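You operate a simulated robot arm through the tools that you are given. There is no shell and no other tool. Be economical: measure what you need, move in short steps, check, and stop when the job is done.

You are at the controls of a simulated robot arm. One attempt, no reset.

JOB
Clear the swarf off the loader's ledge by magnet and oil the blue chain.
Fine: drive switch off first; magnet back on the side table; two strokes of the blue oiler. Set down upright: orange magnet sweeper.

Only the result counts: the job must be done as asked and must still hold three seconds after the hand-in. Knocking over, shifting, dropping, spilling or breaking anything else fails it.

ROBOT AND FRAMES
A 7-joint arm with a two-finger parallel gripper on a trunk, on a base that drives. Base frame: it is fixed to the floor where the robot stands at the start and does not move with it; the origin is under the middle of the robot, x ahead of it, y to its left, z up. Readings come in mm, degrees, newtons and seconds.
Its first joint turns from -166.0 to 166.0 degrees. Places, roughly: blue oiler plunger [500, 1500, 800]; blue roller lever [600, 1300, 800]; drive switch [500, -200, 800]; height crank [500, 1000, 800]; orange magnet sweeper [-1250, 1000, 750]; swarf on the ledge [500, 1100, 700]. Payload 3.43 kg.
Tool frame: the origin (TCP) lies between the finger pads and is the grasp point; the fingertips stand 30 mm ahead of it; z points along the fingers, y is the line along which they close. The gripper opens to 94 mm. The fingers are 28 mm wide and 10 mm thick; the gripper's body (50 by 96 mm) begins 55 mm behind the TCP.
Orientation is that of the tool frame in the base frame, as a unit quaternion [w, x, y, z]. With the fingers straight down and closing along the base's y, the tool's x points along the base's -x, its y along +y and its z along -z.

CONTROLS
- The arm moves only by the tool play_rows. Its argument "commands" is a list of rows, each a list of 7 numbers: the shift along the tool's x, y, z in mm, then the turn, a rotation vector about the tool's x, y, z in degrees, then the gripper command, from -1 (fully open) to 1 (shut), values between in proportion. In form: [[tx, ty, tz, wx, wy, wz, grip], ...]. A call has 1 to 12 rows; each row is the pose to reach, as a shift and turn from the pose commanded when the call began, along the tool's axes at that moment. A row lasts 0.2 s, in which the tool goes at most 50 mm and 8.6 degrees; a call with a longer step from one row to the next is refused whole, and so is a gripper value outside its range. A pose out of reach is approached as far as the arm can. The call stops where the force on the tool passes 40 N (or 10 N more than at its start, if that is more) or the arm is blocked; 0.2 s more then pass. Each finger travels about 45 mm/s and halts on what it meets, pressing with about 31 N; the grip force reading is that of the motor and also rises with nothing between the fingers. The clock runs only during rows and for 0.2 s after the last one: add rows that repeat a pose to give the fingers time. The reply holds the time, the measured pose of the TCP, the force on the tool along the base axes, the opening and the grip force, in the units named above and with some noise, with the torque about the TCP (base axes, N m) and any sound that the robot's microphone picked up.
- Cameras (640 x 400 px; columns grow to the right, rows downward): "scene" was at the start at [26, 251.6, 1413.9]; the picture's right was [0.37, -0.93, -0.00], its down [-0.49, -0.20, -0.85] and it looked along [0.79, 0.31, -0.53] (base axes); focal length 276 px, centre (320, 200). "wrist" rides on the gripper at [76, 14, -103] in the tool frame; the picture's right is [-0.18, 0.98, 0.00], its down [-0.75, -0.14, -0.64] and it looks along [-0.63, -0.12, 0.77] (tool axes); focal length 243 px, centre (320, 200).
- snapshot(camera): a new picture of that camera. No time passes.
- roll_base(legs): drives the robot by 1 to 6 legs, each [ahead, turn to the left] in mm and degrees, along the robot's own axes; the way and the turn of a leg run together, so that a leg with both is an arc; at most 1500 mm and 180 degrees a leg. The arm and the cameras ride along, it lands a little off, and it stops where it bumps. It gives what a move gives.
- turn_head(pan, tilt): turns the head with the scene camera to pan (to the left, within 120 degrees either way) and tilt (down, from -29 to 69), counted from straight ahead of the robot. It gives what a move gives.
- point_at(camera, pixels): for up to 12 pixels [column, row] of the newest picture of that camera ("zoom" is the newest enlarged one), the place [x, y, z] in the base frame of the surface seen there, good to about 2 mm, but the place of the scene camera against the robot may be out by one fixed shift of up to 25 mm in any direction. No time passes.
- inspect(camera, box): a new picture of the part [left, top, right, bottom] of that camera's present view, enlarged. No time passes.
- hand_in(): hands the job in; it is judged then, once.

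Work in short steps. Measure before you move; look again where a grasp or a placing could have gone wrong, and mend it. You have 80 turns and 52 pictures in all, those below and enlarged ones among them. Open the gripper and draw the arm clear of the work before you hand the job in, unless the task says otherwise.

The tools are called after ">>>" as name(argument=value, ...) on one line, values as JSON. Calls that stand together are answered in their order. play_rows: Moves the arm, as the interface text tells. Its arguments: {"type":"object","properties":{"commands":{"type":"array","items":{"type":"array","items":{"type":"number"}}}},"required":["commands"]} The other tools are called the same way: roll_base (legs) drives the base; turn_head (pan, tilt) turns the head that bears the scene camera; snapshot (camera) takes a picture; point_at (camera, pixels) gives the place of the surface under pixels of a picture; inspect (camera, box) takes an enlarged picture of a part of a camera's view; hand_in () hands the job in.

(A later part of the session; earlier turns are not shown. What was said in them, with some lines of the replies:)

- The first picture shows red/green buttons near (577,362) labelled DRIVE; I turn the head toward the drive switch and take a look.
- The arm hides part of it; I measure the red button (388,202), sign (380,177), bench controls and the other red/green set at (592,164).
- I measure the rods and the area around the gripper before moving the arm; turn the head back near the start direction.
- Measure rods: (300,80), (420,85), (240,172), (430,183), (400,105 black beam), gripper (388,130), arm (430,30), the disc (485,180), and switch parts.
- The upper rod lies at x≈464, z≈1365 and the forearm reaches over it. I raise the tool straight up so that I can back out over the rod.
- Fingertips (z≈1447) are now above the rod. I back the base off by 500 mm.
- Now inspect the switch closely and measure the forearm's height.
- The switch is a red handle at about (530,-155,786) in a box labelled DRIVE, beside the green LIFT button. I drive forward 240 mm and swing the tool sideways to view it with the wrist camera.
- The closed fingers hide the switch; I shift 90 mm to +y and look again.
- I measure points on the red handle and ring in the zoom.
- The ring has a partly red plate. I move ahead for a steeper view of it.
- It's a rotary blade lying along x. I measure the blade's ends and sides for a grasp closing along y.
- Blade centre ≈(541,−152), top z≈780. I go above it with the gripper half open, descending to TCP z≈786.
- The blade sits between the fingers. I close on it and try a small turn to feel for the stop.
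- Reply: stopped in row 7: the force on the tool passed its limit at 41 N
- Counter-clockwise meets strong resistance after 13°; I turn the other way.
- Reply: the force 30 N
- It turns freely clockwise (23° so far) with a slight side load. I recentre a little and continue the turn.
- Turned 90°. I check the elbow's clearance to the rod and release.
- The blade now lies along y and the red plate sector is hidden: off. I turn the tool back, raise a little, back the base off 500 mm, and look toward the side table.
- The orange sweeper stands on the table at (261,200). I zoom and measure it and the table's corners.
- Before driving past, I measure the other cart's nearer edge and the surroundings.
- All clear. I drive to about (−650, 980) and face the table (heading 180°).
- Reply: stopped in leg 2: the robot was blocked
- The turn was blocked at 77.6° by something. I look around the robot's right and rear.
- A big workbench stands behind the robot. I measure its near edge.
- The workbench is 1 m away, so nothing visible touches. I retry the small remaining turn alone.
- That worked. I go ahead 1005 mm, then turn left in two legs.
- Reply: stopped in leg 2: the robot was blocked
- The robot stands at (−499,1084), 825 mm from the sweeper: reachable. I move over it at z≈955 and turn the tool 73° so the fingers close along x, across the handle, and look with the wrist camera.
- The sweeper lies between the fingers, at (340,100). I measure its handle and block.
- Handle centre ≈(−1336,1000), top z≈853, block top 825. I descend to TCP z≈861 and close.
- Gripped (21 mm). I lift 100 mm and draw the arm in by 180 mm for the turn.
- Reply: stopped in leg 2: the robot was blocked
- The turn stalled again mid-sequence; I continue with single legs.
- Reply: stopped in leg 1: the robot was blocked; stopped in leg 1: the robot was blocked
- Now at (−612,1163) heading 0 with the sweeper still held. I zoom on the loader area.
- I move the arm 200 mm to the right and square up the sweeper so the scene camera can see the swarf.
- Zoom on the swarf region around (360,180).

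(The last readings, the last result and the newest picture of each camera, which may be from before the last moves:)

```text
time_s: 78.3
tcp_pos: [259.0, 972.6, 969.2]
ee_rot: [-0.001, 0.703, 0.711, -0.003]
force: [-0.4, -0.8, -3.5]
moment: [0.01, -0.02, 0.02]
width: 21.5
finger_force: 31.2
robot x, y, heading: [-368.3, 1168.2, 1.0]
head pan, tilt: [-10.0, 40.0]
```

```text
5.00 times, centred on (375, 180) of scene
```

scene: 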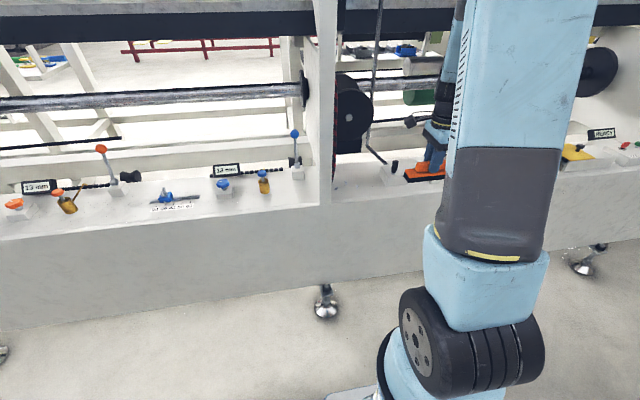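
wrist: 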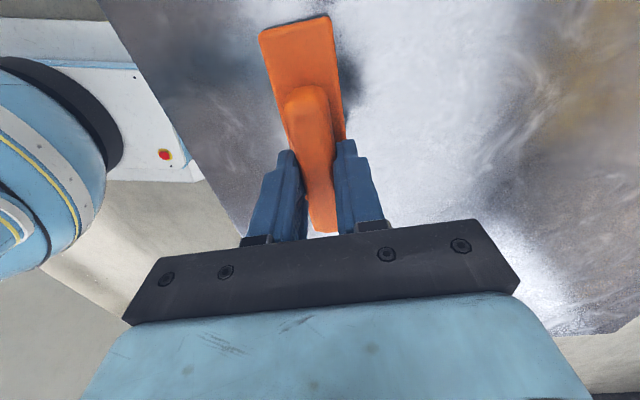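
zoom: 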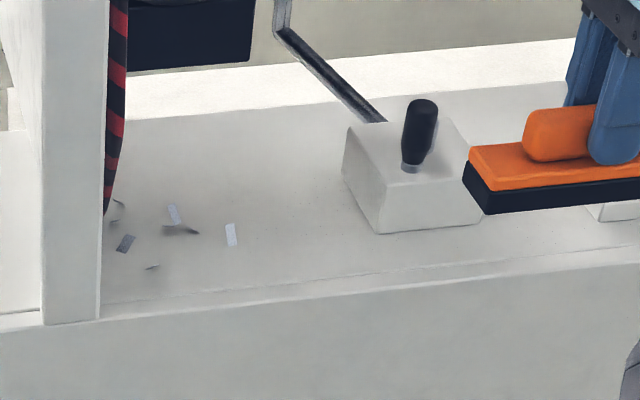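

Five to six chips lie between the panel with the red-black chain and the crank block. I measure them and the surrounding limits.

>>> point_at(camera="zoom", pixels=[[117, 212], [125, 243], [152, 267], [173, 214], [183, 229], [232, 236], [108, 195], [346, 165], [372, 233], [103, 300], [420, 102], [380, 118]])

```text
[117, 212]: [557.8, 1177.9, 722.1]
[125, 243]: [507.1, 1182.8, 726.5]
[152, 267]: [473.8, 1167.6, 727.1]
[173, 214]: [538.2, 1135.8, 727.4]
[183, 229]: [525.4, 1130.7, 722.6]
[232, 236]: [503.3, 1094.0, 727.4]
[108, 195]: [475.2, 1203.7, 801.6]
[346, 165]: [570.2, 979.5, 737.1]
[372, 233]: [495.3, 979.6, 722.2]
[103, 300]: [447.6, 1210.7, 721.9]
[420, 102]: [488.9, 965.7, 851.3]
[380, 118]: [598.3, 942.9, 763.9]
```

Chips span x≈474–558, y≈1094–1183; the crank block begins at y≈980. Now I measure the roller assembly above/behind to check clearance for the gripper.

>>> point_at(camera="scene", pixels=[[352, 150], [362, 146], [372, 140], [350, 112], [368, 110], [375, 60], [372, 100], [371, 146], [385, 162], [342, 90], [338, 120]])

>>> inspect(camera="scene", box=[310, 20, 470, 220])

```text
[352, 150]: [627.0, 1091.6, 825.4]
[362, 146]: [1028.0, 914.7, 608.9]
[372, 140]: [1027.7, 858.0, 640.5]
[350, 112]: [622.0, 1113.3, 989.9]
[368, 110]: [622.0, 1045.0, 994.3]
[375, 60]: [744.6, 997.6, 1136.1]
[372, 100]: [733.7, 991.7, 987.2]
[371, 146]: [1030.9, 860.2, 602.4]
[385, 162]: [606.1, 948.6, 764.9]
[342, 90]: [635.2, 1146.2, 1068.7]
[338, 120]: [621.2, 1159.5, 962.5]
```

```text
2.00 times, centred on (390, 120) of scene
```

zoom: 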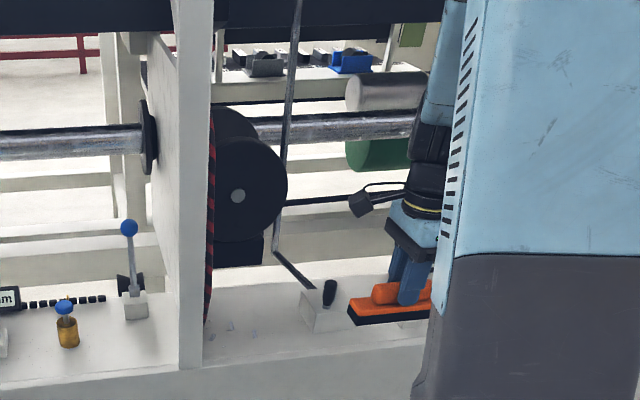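

The roller disc front is at x≈622 and the panel at y≈1210, so the wrist camera (now on the +y side) would strike the panel. I flip the tool 180° about its axis, in two calls, out in front of the bench.

>>> play_rows(commands=[[0, 0, 0, 0, 0, -8, 1], [0, 0, 0, 0, 0, -16, 1], [0, 0, 0, 0, 0, -24, 1], [0, 0, 0, 0, 0, -32, 1], [0, 0, 0, 0, 0, -40, 1], [0, 0, 0, 0, 0, -48, 1], [0, 0, 0, 0, 0, -56, 1], [0, 0, 0, 0, 0, -64, 1], [0, 0, 0, 0, 0, -72, 1], [0, 0, 0, 0, 0, -80, 1], [0, 0, 0, 0, 0, -88, 1]])

>>> play_rows(commands=[[0, 0, 0, 0, 0, -8, 1], [0, 0, 0, 0, 0, -16, 1], [0, 0, 0, 0, 0, -24, 1], [0, 0, 0, 0, 0, -32, 1], [0, 0, 0, 0, 0, -40, 1], [0, 0, 0, 0, 0, -48, 1], [0, 0, 0, 0, 0, -56, 1], [0, 0, 0, 0, 0, -64, 1], [0, 0, 0, 0, 0, -72, 1], [0, 0, 0, 0, 0, -80, 1], [0, 0, 0, 0, 0, -88, 1], [0, 0, 0, 0, 0, -92, 1]])

>>> roll_base(legs=[[70, 0]])

```text
time_s: 80.7
tcp_pos: [259.0, 973.6, 968.7]
ee_rot: [-0.002, 0.011, 1.0, -0.001]
force: [0.2, -0.4, -2.4]
moment: [-0.04, 0.01, 0.03]
width: 21.5
finger_force: 31.3
robot x, y, heading: [-363.1, 1169.0, 0.9]
head pan, tilt: [-10.0, 40.0]
```

```text
time_s: 83.3
tcp_pos: [260.1, 973.0, 969.7]
ee_rot: [0.001, 0.711, -0.703, -0.001]
force: [0.1, 0.1, -2.3]
moment: [-0.03, 0.02, -0.02]
width: 21.5
finger_force: 30.8
robot x, y, heading: [-371.3, 1167.4, 1.1]
head pan, tilt: [-10.0, 40.0]
```

```text
time_s: 84.3
tcp_pos: [330.0, 972.5, 969.8]
ee_rot: [0.002, 0.71, -0.704, -0.001]
force: [-0.4, -0.1, -2.7]
moment: [-0.01, -0.02, 0.0]
width: 21.6
finger_force: 31.3
robot x, y, heading: [-300.1, 1166.3, 0.8]
head pan, tilt: [-10.0, 40.0]
```

Flipped. I bring the sweeper to (515, 1118) at TCP z≈850 (bottom ≈790), above the chips.

>>> play_rows(commands=[[-48, 0, 0, 0, 0, 0, 1], [-96, 0, 0, 0, 0, 0, 1], [-144, 0, 0, 0, 0, 0, 1], [-144, -45, -20, 0, 0, 0, 1], [-144, -90, 0, 0, 0, 0, 1], [-144, -135, 30, 0, 0, 0, 1], [-144, -175, 60, 0, 0, 0, 1], [-144, -185, 100, 0, 0, 0, 1], [-144, -185, 120, 0, 0, 0, 1]])

>>> inspect(camera="scene", box=[290, 60, 490, 240])

```text
refused: row 6 steps farther than a row can; nothing moved
```

```text
2.22 times, centred on (390, 150) of scene
```

zoom: 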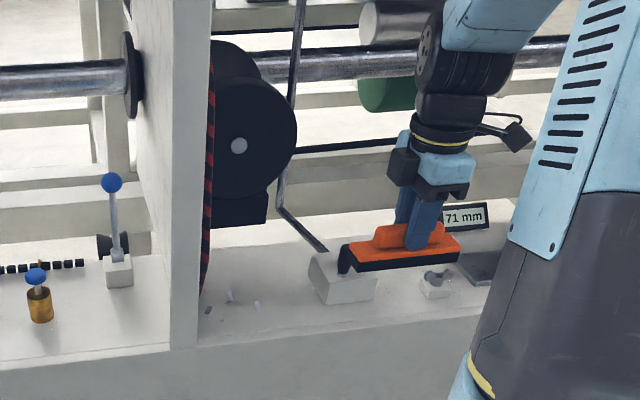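

A row stepped too far; I resend with smaller steps.

>>> play_rows(commands=[[-48, 0, 0, 0, 0, 0, 1], [-96, 0, 0, 0, 0, 0, 1], [-144, 0, 0, 0, 0, 0, 1], [-144, -40, 10, 0, 0, 0, 1], [-144, -80, 30, 0, 0, 0, 1], [-144, -115, 50, 0, 0, 0, 1], [-144, -150, 70, 0, 0, 0, 1], [-144, -175, 90, 0, 0, 0, 1], [-144, -185, 120, 0, 0, 0, 1], [-144, -185, 120, 0, 0, 0, 1]])

>>> inspect(camera="scene", box=[310, 90, 430, 220])

```text
time_s: 86.5
tcp_pos: [511.6, 1118.3, 848.4]
ee_rot: [0.002, 0.711, -0.704, -0.001]
force: [-0.3, -0.7, -2.0]
moment: [0.0, 0.0, 0.0]
width: 21.6
finger_force: 31.3
robot x, y, heading: [-300.7, 1168.8, 0.8]
head pan, tilt: [-10.0, 40.0]
```

```text
3.08 times, centred on (370, 155) of scene
```

zoom: 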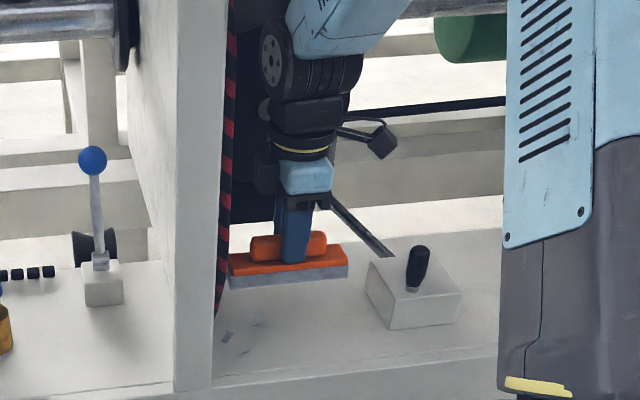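

I calibrate: measure the sweeper's block ends and chips in the same zoom.

>>> point_at(camera="zoom", pixels=[[233, 284], [344, 270], [233, 268], [342, 258], [227, 337], [257, 318], [220, 300], [228, 200], [290, 278], [213, 350]])

```text
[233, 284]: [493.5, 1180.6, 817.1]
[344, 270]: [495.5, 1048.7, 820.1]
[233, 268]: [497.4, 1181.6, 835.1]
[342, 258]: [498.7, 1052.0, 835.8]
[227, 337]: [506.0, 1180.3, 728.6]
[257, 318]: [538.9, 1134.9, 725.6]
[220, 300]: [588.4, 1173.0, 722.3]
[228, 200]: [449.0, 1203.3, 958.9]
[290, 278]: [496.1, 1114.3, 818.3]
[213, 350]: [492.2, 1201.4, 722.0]
```

Sweeper front/ends agree with the scene frame (offset mostly −22 in z), so the ledge is at z≈700. I go to x≈550, y≈1122, lower to bottom ≈706, then sweep back toward x≈470.

>>> play_rows(commands=[[-4, -38, 0, 0, 0, 0, 1], [-4, -38, 40, 0, 0, 0, 1], [-4, -38, 70, 0, 0, 0, 1], [-4, -38, 82, 0, 0, 0, 1], [-4, -38, 84, 0, 0, 0, 1], [-4, -18, 84, 0, 0, 0, 1], [-4, 2, 84, 0, 0, 0, 1], [-4, 22, 84, 0, 0, 0, 1], [-4, 42, 84, 0, 0, 0, 1], [-4, 42, 84, 0, 0, 0, 1]])

>>> inspect(camera="scene", box=[310, 130, 430, 220])

```text
time_s: 88.7
tcp_pos: [472.3, 1122.9, 765.8]
ee_rot: [0.002, 0.711, -0.703, -0.001]
force: [1.0, -0.7, -2.6]
moment: [0.01, 0.01, -0.02]
width: 21.5
finger_force: 31.4
robot x, y, heading: [-295.3, 1170.5, 0.8]
head pan, tilt: [-10.0, 40.0]
```

```text
4.44 times, centred on (370, 175) of scene
```

zoom: 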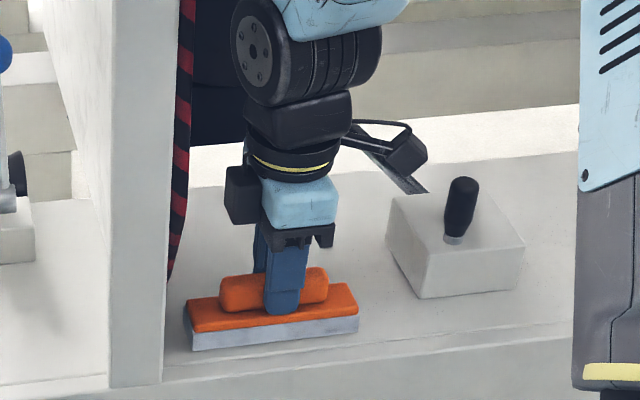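

No chips remain visible behind the sweeper. I pass once more at the same height (out to x≈565 and back), then lift and look.

>>> play_rows(commands=[[0, -30, 2, 0, 0, 0, 1], [0, -60, 2, 0, 0, 0, 1], [0, -90, 2, 0, 0, 0, 1], [0, -60, 2, 0, 0, 0, 1], [0, -30, 2, 0, 0, 0, 1], [0, 0, 2, 0, 0, 0, 1], [0, 5, -20, 0, 0, 0, 1], [0, 5, -60, 0, 0, 0, 1], [40, 25, -90, 0, 0, 0, 1], [60, 70, -90, 0, 0, 0, 1], [80, 110, -90, 0, 0, 0, 1]])

>>> inspect(camera="scene", box=[310, 130, 430, 220])

```text
refused: row 9 steps farther than a row can; nothing moved
```

```text
4.44 times, centred on (370, 175) of scene
```

zoom: 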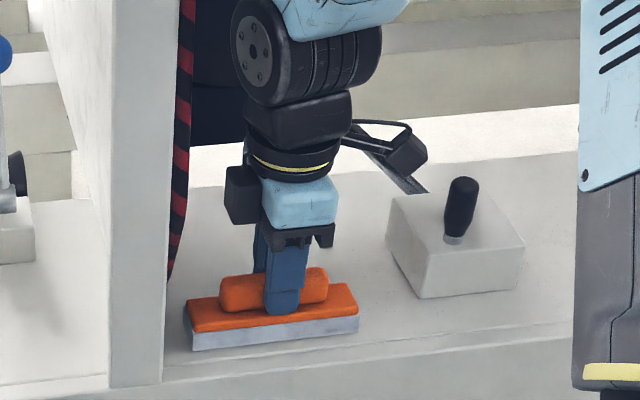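

Row step too long again; resend with smaller steps.

>>> play_rows(commands=[[0, -30, 2, 0, 0, 0, 1], [0, -60, 2, 0, 0, 0, 1], [0, -90, 2, 0, 0, 0, 1], [0, -60, 2, 0, 0, 0, 1], [0, -30, 2, 0, 0, 0, 1], [0, 0, 2, 0, 0, 0, 1], [0, 5, -20, 0, 0, 0, 1], [0, 10, -55, 0, 0, 0, 1], [10, 30, -90, 0, 0, 0, 1], [10, 70, -100, 0, 0, 0, 1], [10, 110, -100, 0, 0, 0, 1], [10, 150, -100, 0, 0, 0, 1]])

>>> inspect(camera="scene", box=[290, 120, 450, 240])

```text
time_s: 91.3
tcp_pos: [320.1, 1110.2, 865.8]
ee_rot: [0.001, 0.711, -0.703, 0.0]
force: [0.1, -0.1, -3.5]
moment: [0.0, 0.05, -0.03]
width: 21.8
finger_force: 31.4
robot x, y, heading: [-301.1, 1167.0, 1.1]
head pan, tilt: [-10.0, 40.0]
```

```text
3.33 times, centred on (370, 180) of scene
```

zoom: 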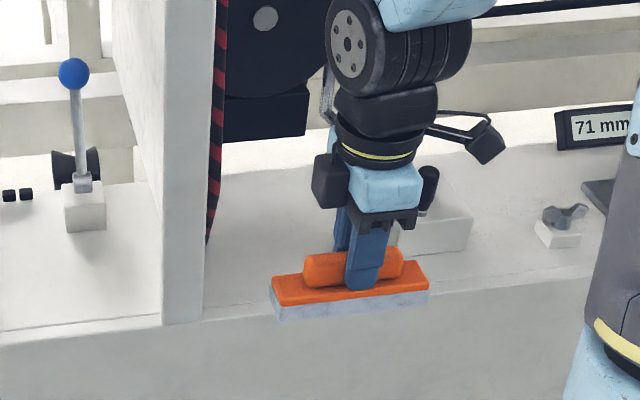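

The visible ledge is clean. I raise the arm, back off 330 mm, and check the full ledge.

>>> play_rows(commands=[[0, 0, -45, 0, 0, 0, 1], [0, 0, -90, 0, 0, 0, 1], [0, 0, -100, 0, 0, 0, 1]])

>>> roll_base(legs=[[-330, 0]])

>>> turn_head(pan=0, tilt=30)

>>> inspect(camera="scene", box=[260, 130, 420, 250])

```text
time_s: 92.1
tcp_pos: [321.3, 1112.0, 966.5]
ee_rot: [0.003, 0.711, -0.703, -0.002]
force: [0.4, -0.2, -3.6]
moment: [0.0, 0.0, 0.02]
width: 21.7
finger_force: 31.3
robot x, y, heading: [-299.1, 1168.3, 1.1]
head pan, tilt: [-10.0, 40.0]
```

```text
time_s: 94.3
tcp_pos: [-5.0, 1105.3, 965.9]
ee_rot: [0.002, 0.71, -0.704, -0.001]
force: [-0.3, 0.3, -3.2]
moment: [0.01, 0.01, -0.01]
width: 21.6
finger_force: 31.2
robot x, y, heading: [-625.7, 1165.5, 1.0]
head pan, tilt: [-10.0, 40.0]
```

```text
time_s: 95.0
tcp_pos: [-4.9, 1105.4, 966.9]
ee_rot: [0.002, 0.71, -0.705, -0.001]
force: [0.6, 0.6, -2.4]
moment: [0.04, 0.03, 0.01]
width: 21.5
finger_force: 31.1
robot x, y, heading: [-624.2, 1163.7, 1.0]
head pan, tilt: [0.0, 30.0]
```

```text
3.33 times, centred on (340, 190) of scene
```

zoom: 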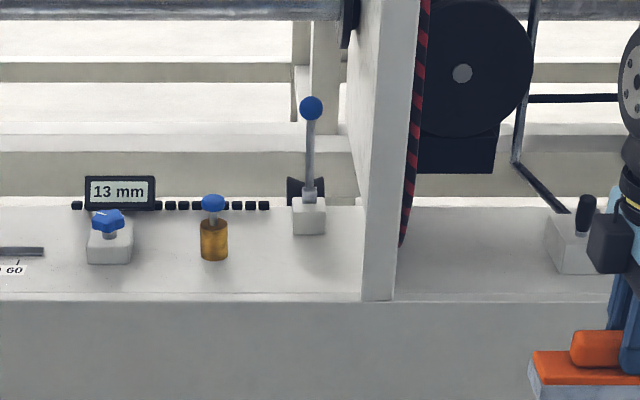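

The ledge is clear of chips. Now I turn left in single legs toward the side table.

>>> roll_base(legs=[[0, 60]])

>>> roll_base(legs=[[0, 60]])

>>> roll_base(legs=[[0, 59]])

```text
time_s: 98.2
tcp_pos: [-234.9, 1655.4, 967.6]
ee_rot: [0.003, 0.96, -0.281, 0.001]
force: [0.4, 0.6, -2.7]
moment: [0.03, 0.04, 0.02]
width: 21.8
finger_force: 30.9
robot x, y, heading: [-565.5, 1126.5, 60.0]
head pan, tilt: [0.0, 30.0]
stopped in leg 1: the robot was blocked; the commanded pose is now the measured one
```

```text
time_s: 101.0
tcp_pos: [-761.4, 1714.5, 967.5]
ee_rot: [0.002, 0.987, 0.158, 0.001]
force: [0.4, -0.4, -2.5]
moment: [-0.01, 0.05, 0.01]
width: 21.8
finger_force: 30.9
robot x, y, heading: [-500.5, 1142.0, 111.0]
head pan, tilt: [0.0, 30.0]
stopped in leg 1: the robot was blocked; the commanded pose is now the measured one
```

```text
time_s: 104.0
tcp_pos: [-1122.1, 1279.3, 967.6]
ee_rot: [0.003, 0.811, 0.586, 0.003]
force: [0.0, 0.3, -4.5]
moment: [0.0, -0.03, 0.0]
width: 21.6
finger_force: 31.2
robot x, y, heading: [-490.2, 1213.2, 167.1]
head pan, tilt: [0.0, 30.0]
stopped in leg 1: the robot was blocked; the commanded pose is now the measured one
```

At (−490,1213). I carry the sweeper over the table to (−1336,1050), squared to its original direction.

>>> play_rows(commands=[[-36, -16, 0, 0, 0, -3, 1], [-71, -33, 0, 0, 0, -6, 1], [-107, -49, 0, 0, 0, -9, 1], [-142, -66, 0, 0, 0, -12, 1], [-178, -82, 0, 0, 0, -15, 1], [-213, -98, 0, 0, 0, -18.3, 1], [-249, -115, 0, 0, 0, -18.3, 1], [-284, -131, 0, 0, 0, -18.3, 1], [-284, -131, 35, 0, 0, -18.3, 1], [-284, -131, 70, 0, 0, -18.3, 1], [-284, -131, 90, 0, 0, -18.3, 1], [-284, -131, 95, 0, 0, -18.3, 1]])

>>> snapshot(camera="scene")

```text
time_s: 106.6
tcp_pos: [-1334.0, 1050.3, 870.3]
ee_rot: [0.002, 0.706, 0.708, 0.002]
force: [0.0, 0.3, -1.8]
moment: [0.0, -0.02, -0.01]
width: 21.8
finger_force: 30.7
robot x, y, heading: [-492.4, 1206.9, 167.0]
head pan, tilt: [0.0, 30.0]
```

```text
10 pictures are left
```

scene: 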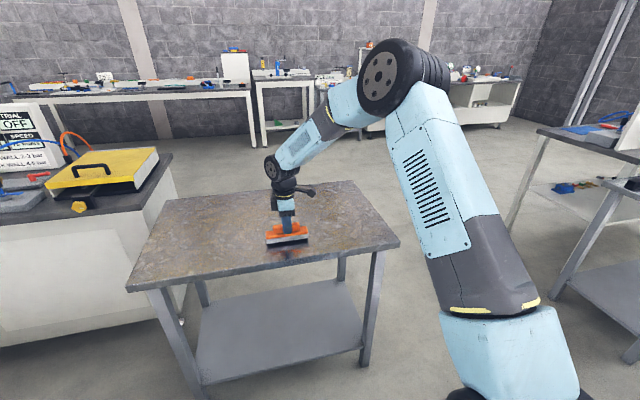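

Over the table at about 10 mm. I lower gently in 3 mm steps.

>>> play_rows(commands=[[0, 0, 3, 0, 0, 0, 1], [0, 0, 6, 0, 0, 0, 1], [0, 0, 8, 0, 0, 0, 1], [0, 0, 9, 0, 0, 0, 1], [0, 0, 9, 0, 0, 0, 1]])

```text
time_s: 107.8
tcp_pos: [-1334.3, 1050.2, 862.5]
ee_rot: [0.002, 0.706, 0.708, 0.003]
force: [1.2, 0.3, -3.1]
moment: [-0.01, -0.01, -0.03]
width: 21.5
finger_force: 31.6
robot x, y, heading: [-492.9, 1209.0, 166.9]
head pan, tilt: [0.0, 30.0]
```

>>> play_rows(commands=[[0, 0, 1, 0, 0, 0, 1], [0, 0, 2, 0, 0, 0, 1], [0, 0, 3, 0, 0, 0, 1], [0, 0, 3, 0, 0, 0, 1]])

```text
time_s: 108.8
tcp_pos: [-1333.7, 1050.1, 859.5]
ee_rot: [0.003, 0.707, 0.708, 0.003]
force: [0.8, 0.8, -2.5]
moment: [-0.04, -0.01, 0.0]
width: 21.8
finger_force: 30.7
robot x, y, heading: [-493.4, 1211.4, 166.8]
head pan, tilt: [0.0, 30.0]
```

Still no contact force; a few more millimetres.

>>> play_rows(commands=[[0, 0, 1, 0, 0, 0, 1], [0, 0, 2, 0, 0, 0, 1], [0, 0, 2, 0, 0, 0, 1]])

```text
time_s: 109.6
tcp_pos: [-1334.9, 1050.6, 859.8]
ee_rot: [0.001, 0.706, 0.708, 0.001]
force: [-3.6, -3.3, 10.3]
moment: [-0.44, 0.42, 0.01]
width: 21.5
finger_force: 30.9
robot x, y, heading: [-491.7, 1209.4, 167.0]
head pan, tilt: [0.0, 30.0]
```

Contact (10 N up): it sits on the table. I open and withdraw straight up.

>>> play_rows(commands=[[0, 0, -1, 0, 0, 0, 0.2], [0, 0, -1, 0, 0, 0, 0], [0, 0, -1, 0, 0, 0, -0.3], [0, 0, -1, 0, 0, 0, -0.3], [0, 0, -35, 0, 0, 0, -0.3], [0, 0, -70, 0, 0, 0, -0.3], [0, 0, -105, 0, 0, 0, -0.3]])

>>> inspect(camera="scene", box=[220, 160, 360, 270])

```text
time_s: 111.2
tcp_pos: [-1337.0, 1051.3, 962.7]
ee_rot: [0.002, 0.706, 0.708, 0.002]
force: [-1.1, -0.6, -0.1]
moment: [0.0, -0.01, -0.01]
width: 61.2
finger_force: 0.1
robot x, y, heading: [-491.6, 1210.0, 166.7]
head pan, tilt: [0.0, 30.0]
```

```text
3.64 times, centred on (290, 215) of scene
```

zoom: 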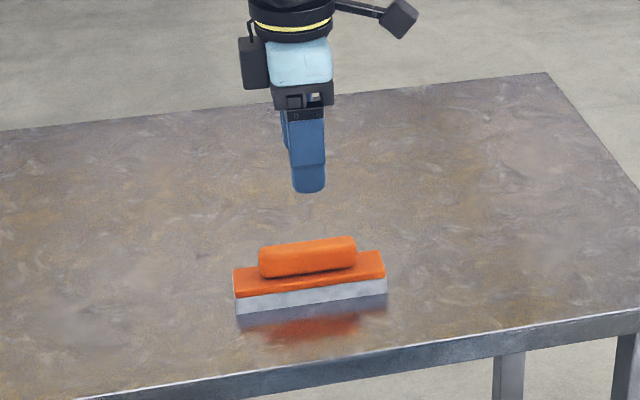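

The sweeper stands upright on the table, its magnet coated with swarf. I draw the arm in, return the tool to its neutral yaw, and shut the gripper.

>>> play_rows(commands=[[0, 15, 0, 0, 0, 8.5, -0.3], [0, 30, 0, 0, 0, 17, -0.3], [0, 45, 0, 0, 0, 25.5, 0], [0, 60, 0, 0, 0, 34, 0.5], [0, 75, 0, 0, 0, 42.5, 1], [0, 90, 0, 0, 0, 51, 1], [0, 105, 0, 0, 0, 59.5, 1], [0, 120, 0, 0, 0, 68, 1], [0, 135, 0, 0, 0, 76.5, 1], [0, 150, 0, 0, 0, 85, 1], [0, 160, 0, 0, 0, 93.5, 1], [0, 160, 0, 0, 0, 102, 1]])

>>> roll_base(legs=[[0, -56]])

>>> roll_base(legs=[[0, -56]])

>>> roll_base(legs=[[0, -54]])

```text
time_s: 113.8
tcp_pos: [-1175.2, 1050.2, 965.8]
ee_rot: [-0.001, 0.994, -0.105, 0.001]
force: [0.5, -0.9, -0.6]
moment: [0.0, -0.01, 0.02]
width: 0.0
finger_force: 30.6
robot x, y, heading: [-487.0, 1211.3, 167.2]
head pan, tilt: [0.0, 30.0]
```

```text
time_s: 117.1
tcp_pos: [-990.0, 1708.1, 965.3]
ee_rot: [0.001, 0.819, -0.573, 0.003]
force: [-0.7, 0.7, 0.5]
moment: [0.0, -0.01, -0.02]
width: 0.1
finger_force: 31.0
robot x, y, heading: [-559.4, 1190.8, 109.3]
head pan, tilt: [0.0, 30.0]
```

```text
time_s: 120.2
tcp_pos: [-383.1, 1840.4, 966.4]
ee_rot: [-0.002, -0.463, 0.886, -0.002]
force: [0.2, -0.7, 0.3]
moment: [0.01, -0.01, 0.01]
width: 0.0
finger_force: 30.9
robot x, y, heading: [-610.0, 1228.2, 54.8]
head pan, tilt: [0.0, 30.0]
```

```text
time_s: 123.5
tcp_pos: [18.0, 1421.5, 968.9]
ee_rot: [-0.003, -0.026, 1.0, -0.001]
force: [0.3, 1.0, 0.3]
moment: [-0.08, -0.02, -0.01]
width: 0.0
finger_force: 30.7
robot x, y, heading: [-612.6, 1288.9, 2.3]
head pan, tilt: [0.0, 30.0]
stopped in leg 1: the robot was blocked; the commanded pose is now the measured one
```

Facing the loader again. I drive 340 mm ahead and view the oiler with the wrist camera.

>>> roll_base(legs=[[340, 0]])

>>> snapshot(camera="wrist")

```text
time_s: 125.7
tcp_pos: [352.6, 1432.9, 969.7]
ee_rot: [-0.003, -0.024, 1.0, -0.001]
force: [-0.2, -0.2, 0.5]
moment: [0.03, 0.01, -0.02]
width: 0.2
finger_force: 31.7
robot x, y, heading: [-278.2, 1300.5, 2.2]
head pan, tilt: [0.0, 30.0]
```

```text
8 pictures are left
```

wrist: 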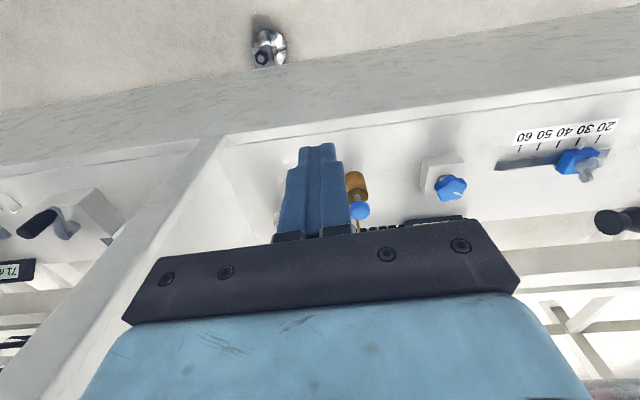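

The oiler's blue plunger is at (360,211) with the gold body at (356,185); I measure it.

>>> point_at(camera="wrist", pixels=[[360, 211], [360, 206], [364, 213], [355, 212], [360, 216], [358, 186], [362, 178], [420, 190]])

>>> inspect(camera="wrist", box=[335, 160, 385, 235])

```text
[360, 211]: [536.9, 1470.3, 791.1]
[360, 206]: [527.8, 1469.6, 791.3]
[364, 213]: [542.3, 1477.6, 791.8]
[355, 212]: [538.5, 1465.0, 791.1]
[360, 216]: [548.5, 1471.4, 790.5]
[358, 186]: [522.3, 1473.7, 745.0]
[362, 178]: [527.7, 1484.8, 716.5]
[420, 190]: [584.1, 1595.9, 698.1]
```

```text
5.33 times, centred on (360, 198) of wrist
```

zoom: 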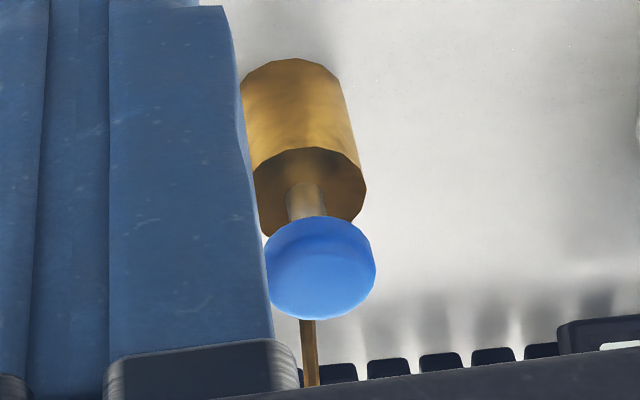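

Plunger cap centre ≈(537,1470.5), top z≈791. I move above it with shut fingers (tips at ≈812).

>>> play_rows(commands=[[-45, 7, 0, 0, 0, 0, 1], [-90, 14, 0, 0, 0, 0, 1], [-135, 22, 0, 0, 0, 0, 1], [-175, 29, 0, 0, 0, 0, 1], [-186, 29, 0, 0, 0, 0, 1], [-186, 29, 45, 0, 0, 0, 1], [-186, 29, 90, 0, 0, 0, 1], [-186, 29, 125, 0, 0, 0, 1], [-186, 29, 125, 0, 0, 0, 1]])

>>> inspect(camera="wrist", box=[240, 100, 400, 250])

```text
time_s: 127.7
tcp_pos: [537.7, 1469.9, 844.7]
ee_rot: [-0.002, -0.024, 1.0, 0.0]
force: [-0.5, -0.6, 0.0]
moment: [-0.05, -0.02, -0.01]
width: 0.0
finger_force: 30.8
robot x, y, heading: [-275.0, 1306.4, 2.0]
head pan, tilt: [0.0, 30.0]
```

```text
2.67 times, centred on (320, 175) of wrist
```

zoom: 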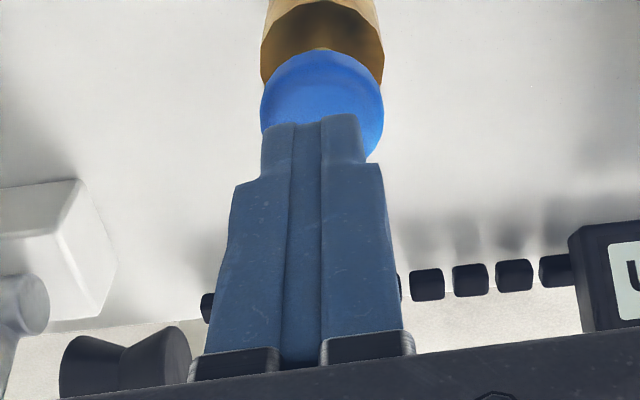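

Well aligned. I press down in small steps to feel the stroke.

>>> play_rows(commands=[[0, 1, 20, 0, 0, 0, 1], [0, 1, 26, 0, 0, 0, 1], [0, 1, 30, 0, 0, 0, 1], [0, 1, 34, 0, 0, 0, 1], [0, 1, 34, 0, 0, 0, 1]])

```text
time_s: 128.9
tcp_pos: [534.5, 1470.5, 808.0]
ee_rot: [-0.002, -0.024, 1.0, -0.002]
force: [1.0, 0.9, 2.6]
moment: [0.06, -0.07, 0.03]
width: 0.0
finger_force: 31.0
robot x, y, heading: [-274.7, 1304.5, 2.0]
head pan, tilt: [0.0, 30.0]
```

The plunger yields softly (3 N). I continue down to the end of its stroke.

>>> play_rows(commands=[[0, 0, 4, 0, 0, 0, 1], [0, 0, 8, 0, 0, 0, 1], [0, 0, 12, 0, 0, 0, 1], [0, 0, 15, 0, 0, 0, 1], [0, 0, 15, 0, 0, 0, 1]])

```text
time_s: 129.6
tcp_pos: [535.9, 1471.2, 804.6]
ee_rot: [-0.002, -0.023, 1.0, -0.001]
force: [-8.2, -2.2, 21.0]
moment: [-0.1, 0.14, -0.07]
width: 0.1
finger_force: 30.5
robot x, y, heading: [-274.3, 1304.7, 2.3]
head pan, tilt: [0.0, 30.0]
stopped in row 3: the force on the tool passed its limit at 46 N (the readings are from after the stop); the commanded pose is now the measured one
```

Bottomed: full stroke of ≈16 mm. I lift fully off (cap returns) and look.

>>> play_rows(commands=[[0, 0, -20, 0, 0, 0, 1], [0, 0, -40, 0, 0, 0, 1], [0, 0, -40, 0, 0, 0, 1], [0, 0, -40, 0, 0, 0, 1]])

>>> inspect(camera="scene", box=[250, 120, 410, 260])

```text
time_s: 130.6
tcp_pos: [535.9, 1471.2, 842.9]
ee_rot: [-0.002, -0.024, 1.0, -0.001]
force: [-0.7, 0.1, 0.8]
moment: [0.02, 0.01, -0.01]
width: 0.0
finger_force: 30.9
robot x, y, heading: [-278.2, 1307.0, 2.6]
head pan, tilt: [0.0, 30.0]
```

```text
2.86 times, centred on (330, 190) of scene
```

zoom: 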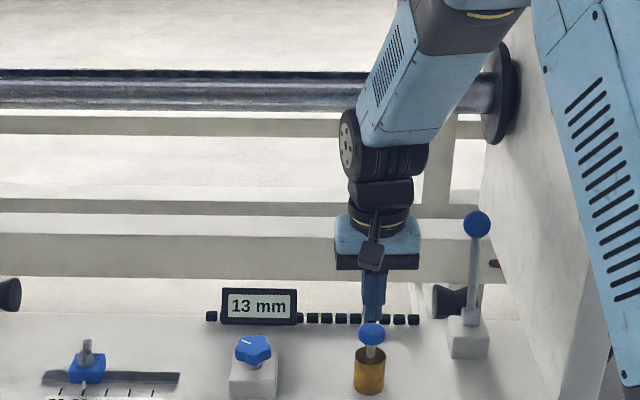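

The plunger came back up. Second stroke: down to the same bottom, then lift off.

>>> play_rows(commands=[[0, 0, 20, 0, 0, 0, 1], [0, 0, 28, 0, 0, 0, 1], [0, 0, 33, 0, 0, 0, 1], [0, 0, 37, 0, 0, 0, 1], [0, 0, 40, 0, 0, 0, 1], [0, 0, 40, 0, 0, 0, 1]])

```text
time_s: 132.0
tcp_pos: [536.6, 1472.4, 805.4]
ee_rot: [0.0, -0.024, 1.0, 0.0]
force: [-8.3, -4.9, 26.1]
moment: [-0.22, 0.09, -0.07]
width: 0.0
finger_force: 30.6
robot x, y, heading: [-277.5, 1303.2, 2.3]
head pan, tilt: [0.0, 30.0]
```

Bottomed again (26 N, same height). I lift off, raise, open, and back away.

>>> play_rows(commands=[[0, 0, -25, 0, 0, 0, 1], [0, 0, -70, 0, 0, 0, 1], [0, 0, -115, 0, 0, 0, 1], [0, 0, -155, 0, 0, 0, 1], [0, 0, -155, 0, 0, 0, 0], [0, 0, -155, 0, 0, 0, -1], [0, 0, -155, 0, 0, 0, -1], [0, 0, -155, 0, 0, 0, -1]])

>>> roll_base(legs=[[-400, 0]])

>>> snapshot(camera="scene")

```text
time_s: 133.8
tcp_pos: [537.9, 1470.0, 957.7]
ee_rot: [-0.002, -0.024, 1.0, -0.001]
force: [0.1, 0.5, -0.5]
moment: [-0.03, -0.02, 0.01]
width: 85.0
finger_force: 0.0
robot x, y, heading: [-280.1, 1302.4, 2.2]
head pan, tilt: [0.0, 30.0]
```

```text
time_s: 136.3
tcp_pos: [141.9, 1448.3, 957.8]
ee_rot: [-0.002, -0.018, 1.0, -0.001]
force: [-0.3, 0.3, -0.5]
moment: [-0.01, 0.03, -0.01]
width: 93.8
finger_force: 0.0
robot x, y, heading: [-674.6, 1288.9, 2.1]
head pan, tilt: [0.0, 30.0]
```

```text
4 pictures are left
```

scene: 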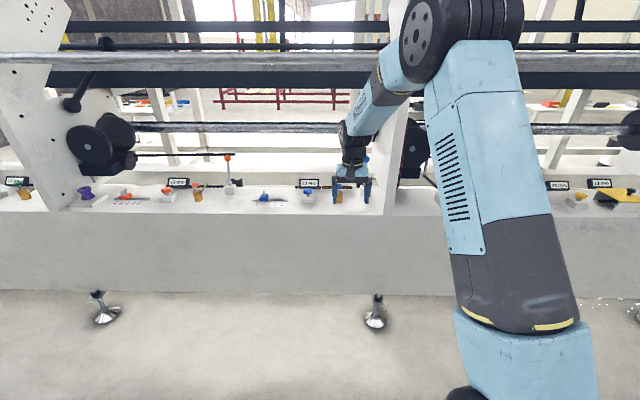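

Everything looks in place. One last check of the drive switch and ledge from here.

>>> turn_head(pan=-45, tilt=28)

>>> snapshot(camera="scene")

```text
time_s: 137.4
tcp_pos: [141.9, 1448.7, 958.0]
ee_rot: [-0.002, -0.018, 1.0, 0.0]
force: [-0.3, 0.0, 0.8]
moment: [0.05, 0.0, 0.02]
width: 94.0
finger_force: 0.0
robot x, y, heading: [-670.7, 1294.0, 1.6]
head pan, tilt: [-45.0, 28.0]
```

```text
3 pictures are left
```

scene: 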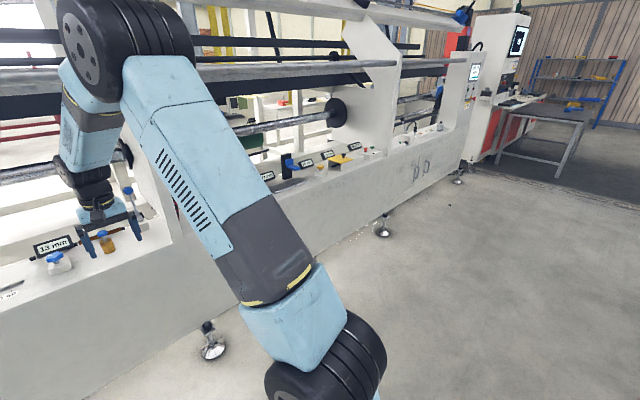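

>>> inspect(camera="scene", box=[330, 130, 390, 170])

```text
10.00 times, centred on (360, 150) of scene
```

zoom: 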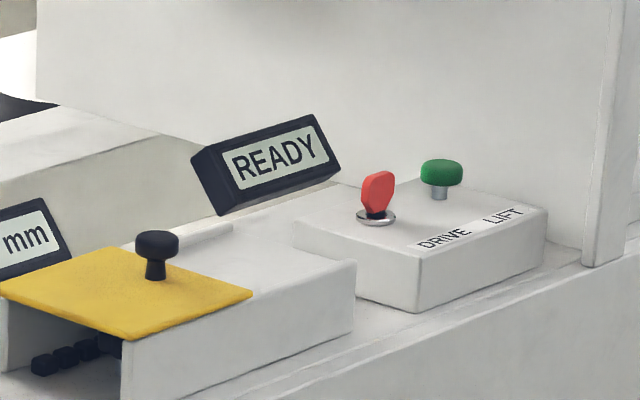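

The red handle stays turned to off (lying along y), the ledge is clear, the magnet is on the table upright, and the oiler got its two strokes; the arm is clear and the gripper open. Handing in.

>>> hand_in()

```text
The job is handed in.
```

I did every step of the job and handed it in; no verdict came back, so the result isn't confirmed.

- **Drive switch:** I turned it 90° before anything else. I took that as off because the red mark on its ring is now hidden; the READY display did not change.
- **Swarf:** the magnet picked it up, and the ledge looked clear afterwards.
- **Magnet:** it is back on the side table, upright, about 50 mm from where it stood, with the swarf still on it.
- **Oiler:** the blue oiler got two full strokes. The first one pressed about 46 N at the bottom.

Several base turns stopped early, reported as blocked. I saw nothing touching and nothing shifted.
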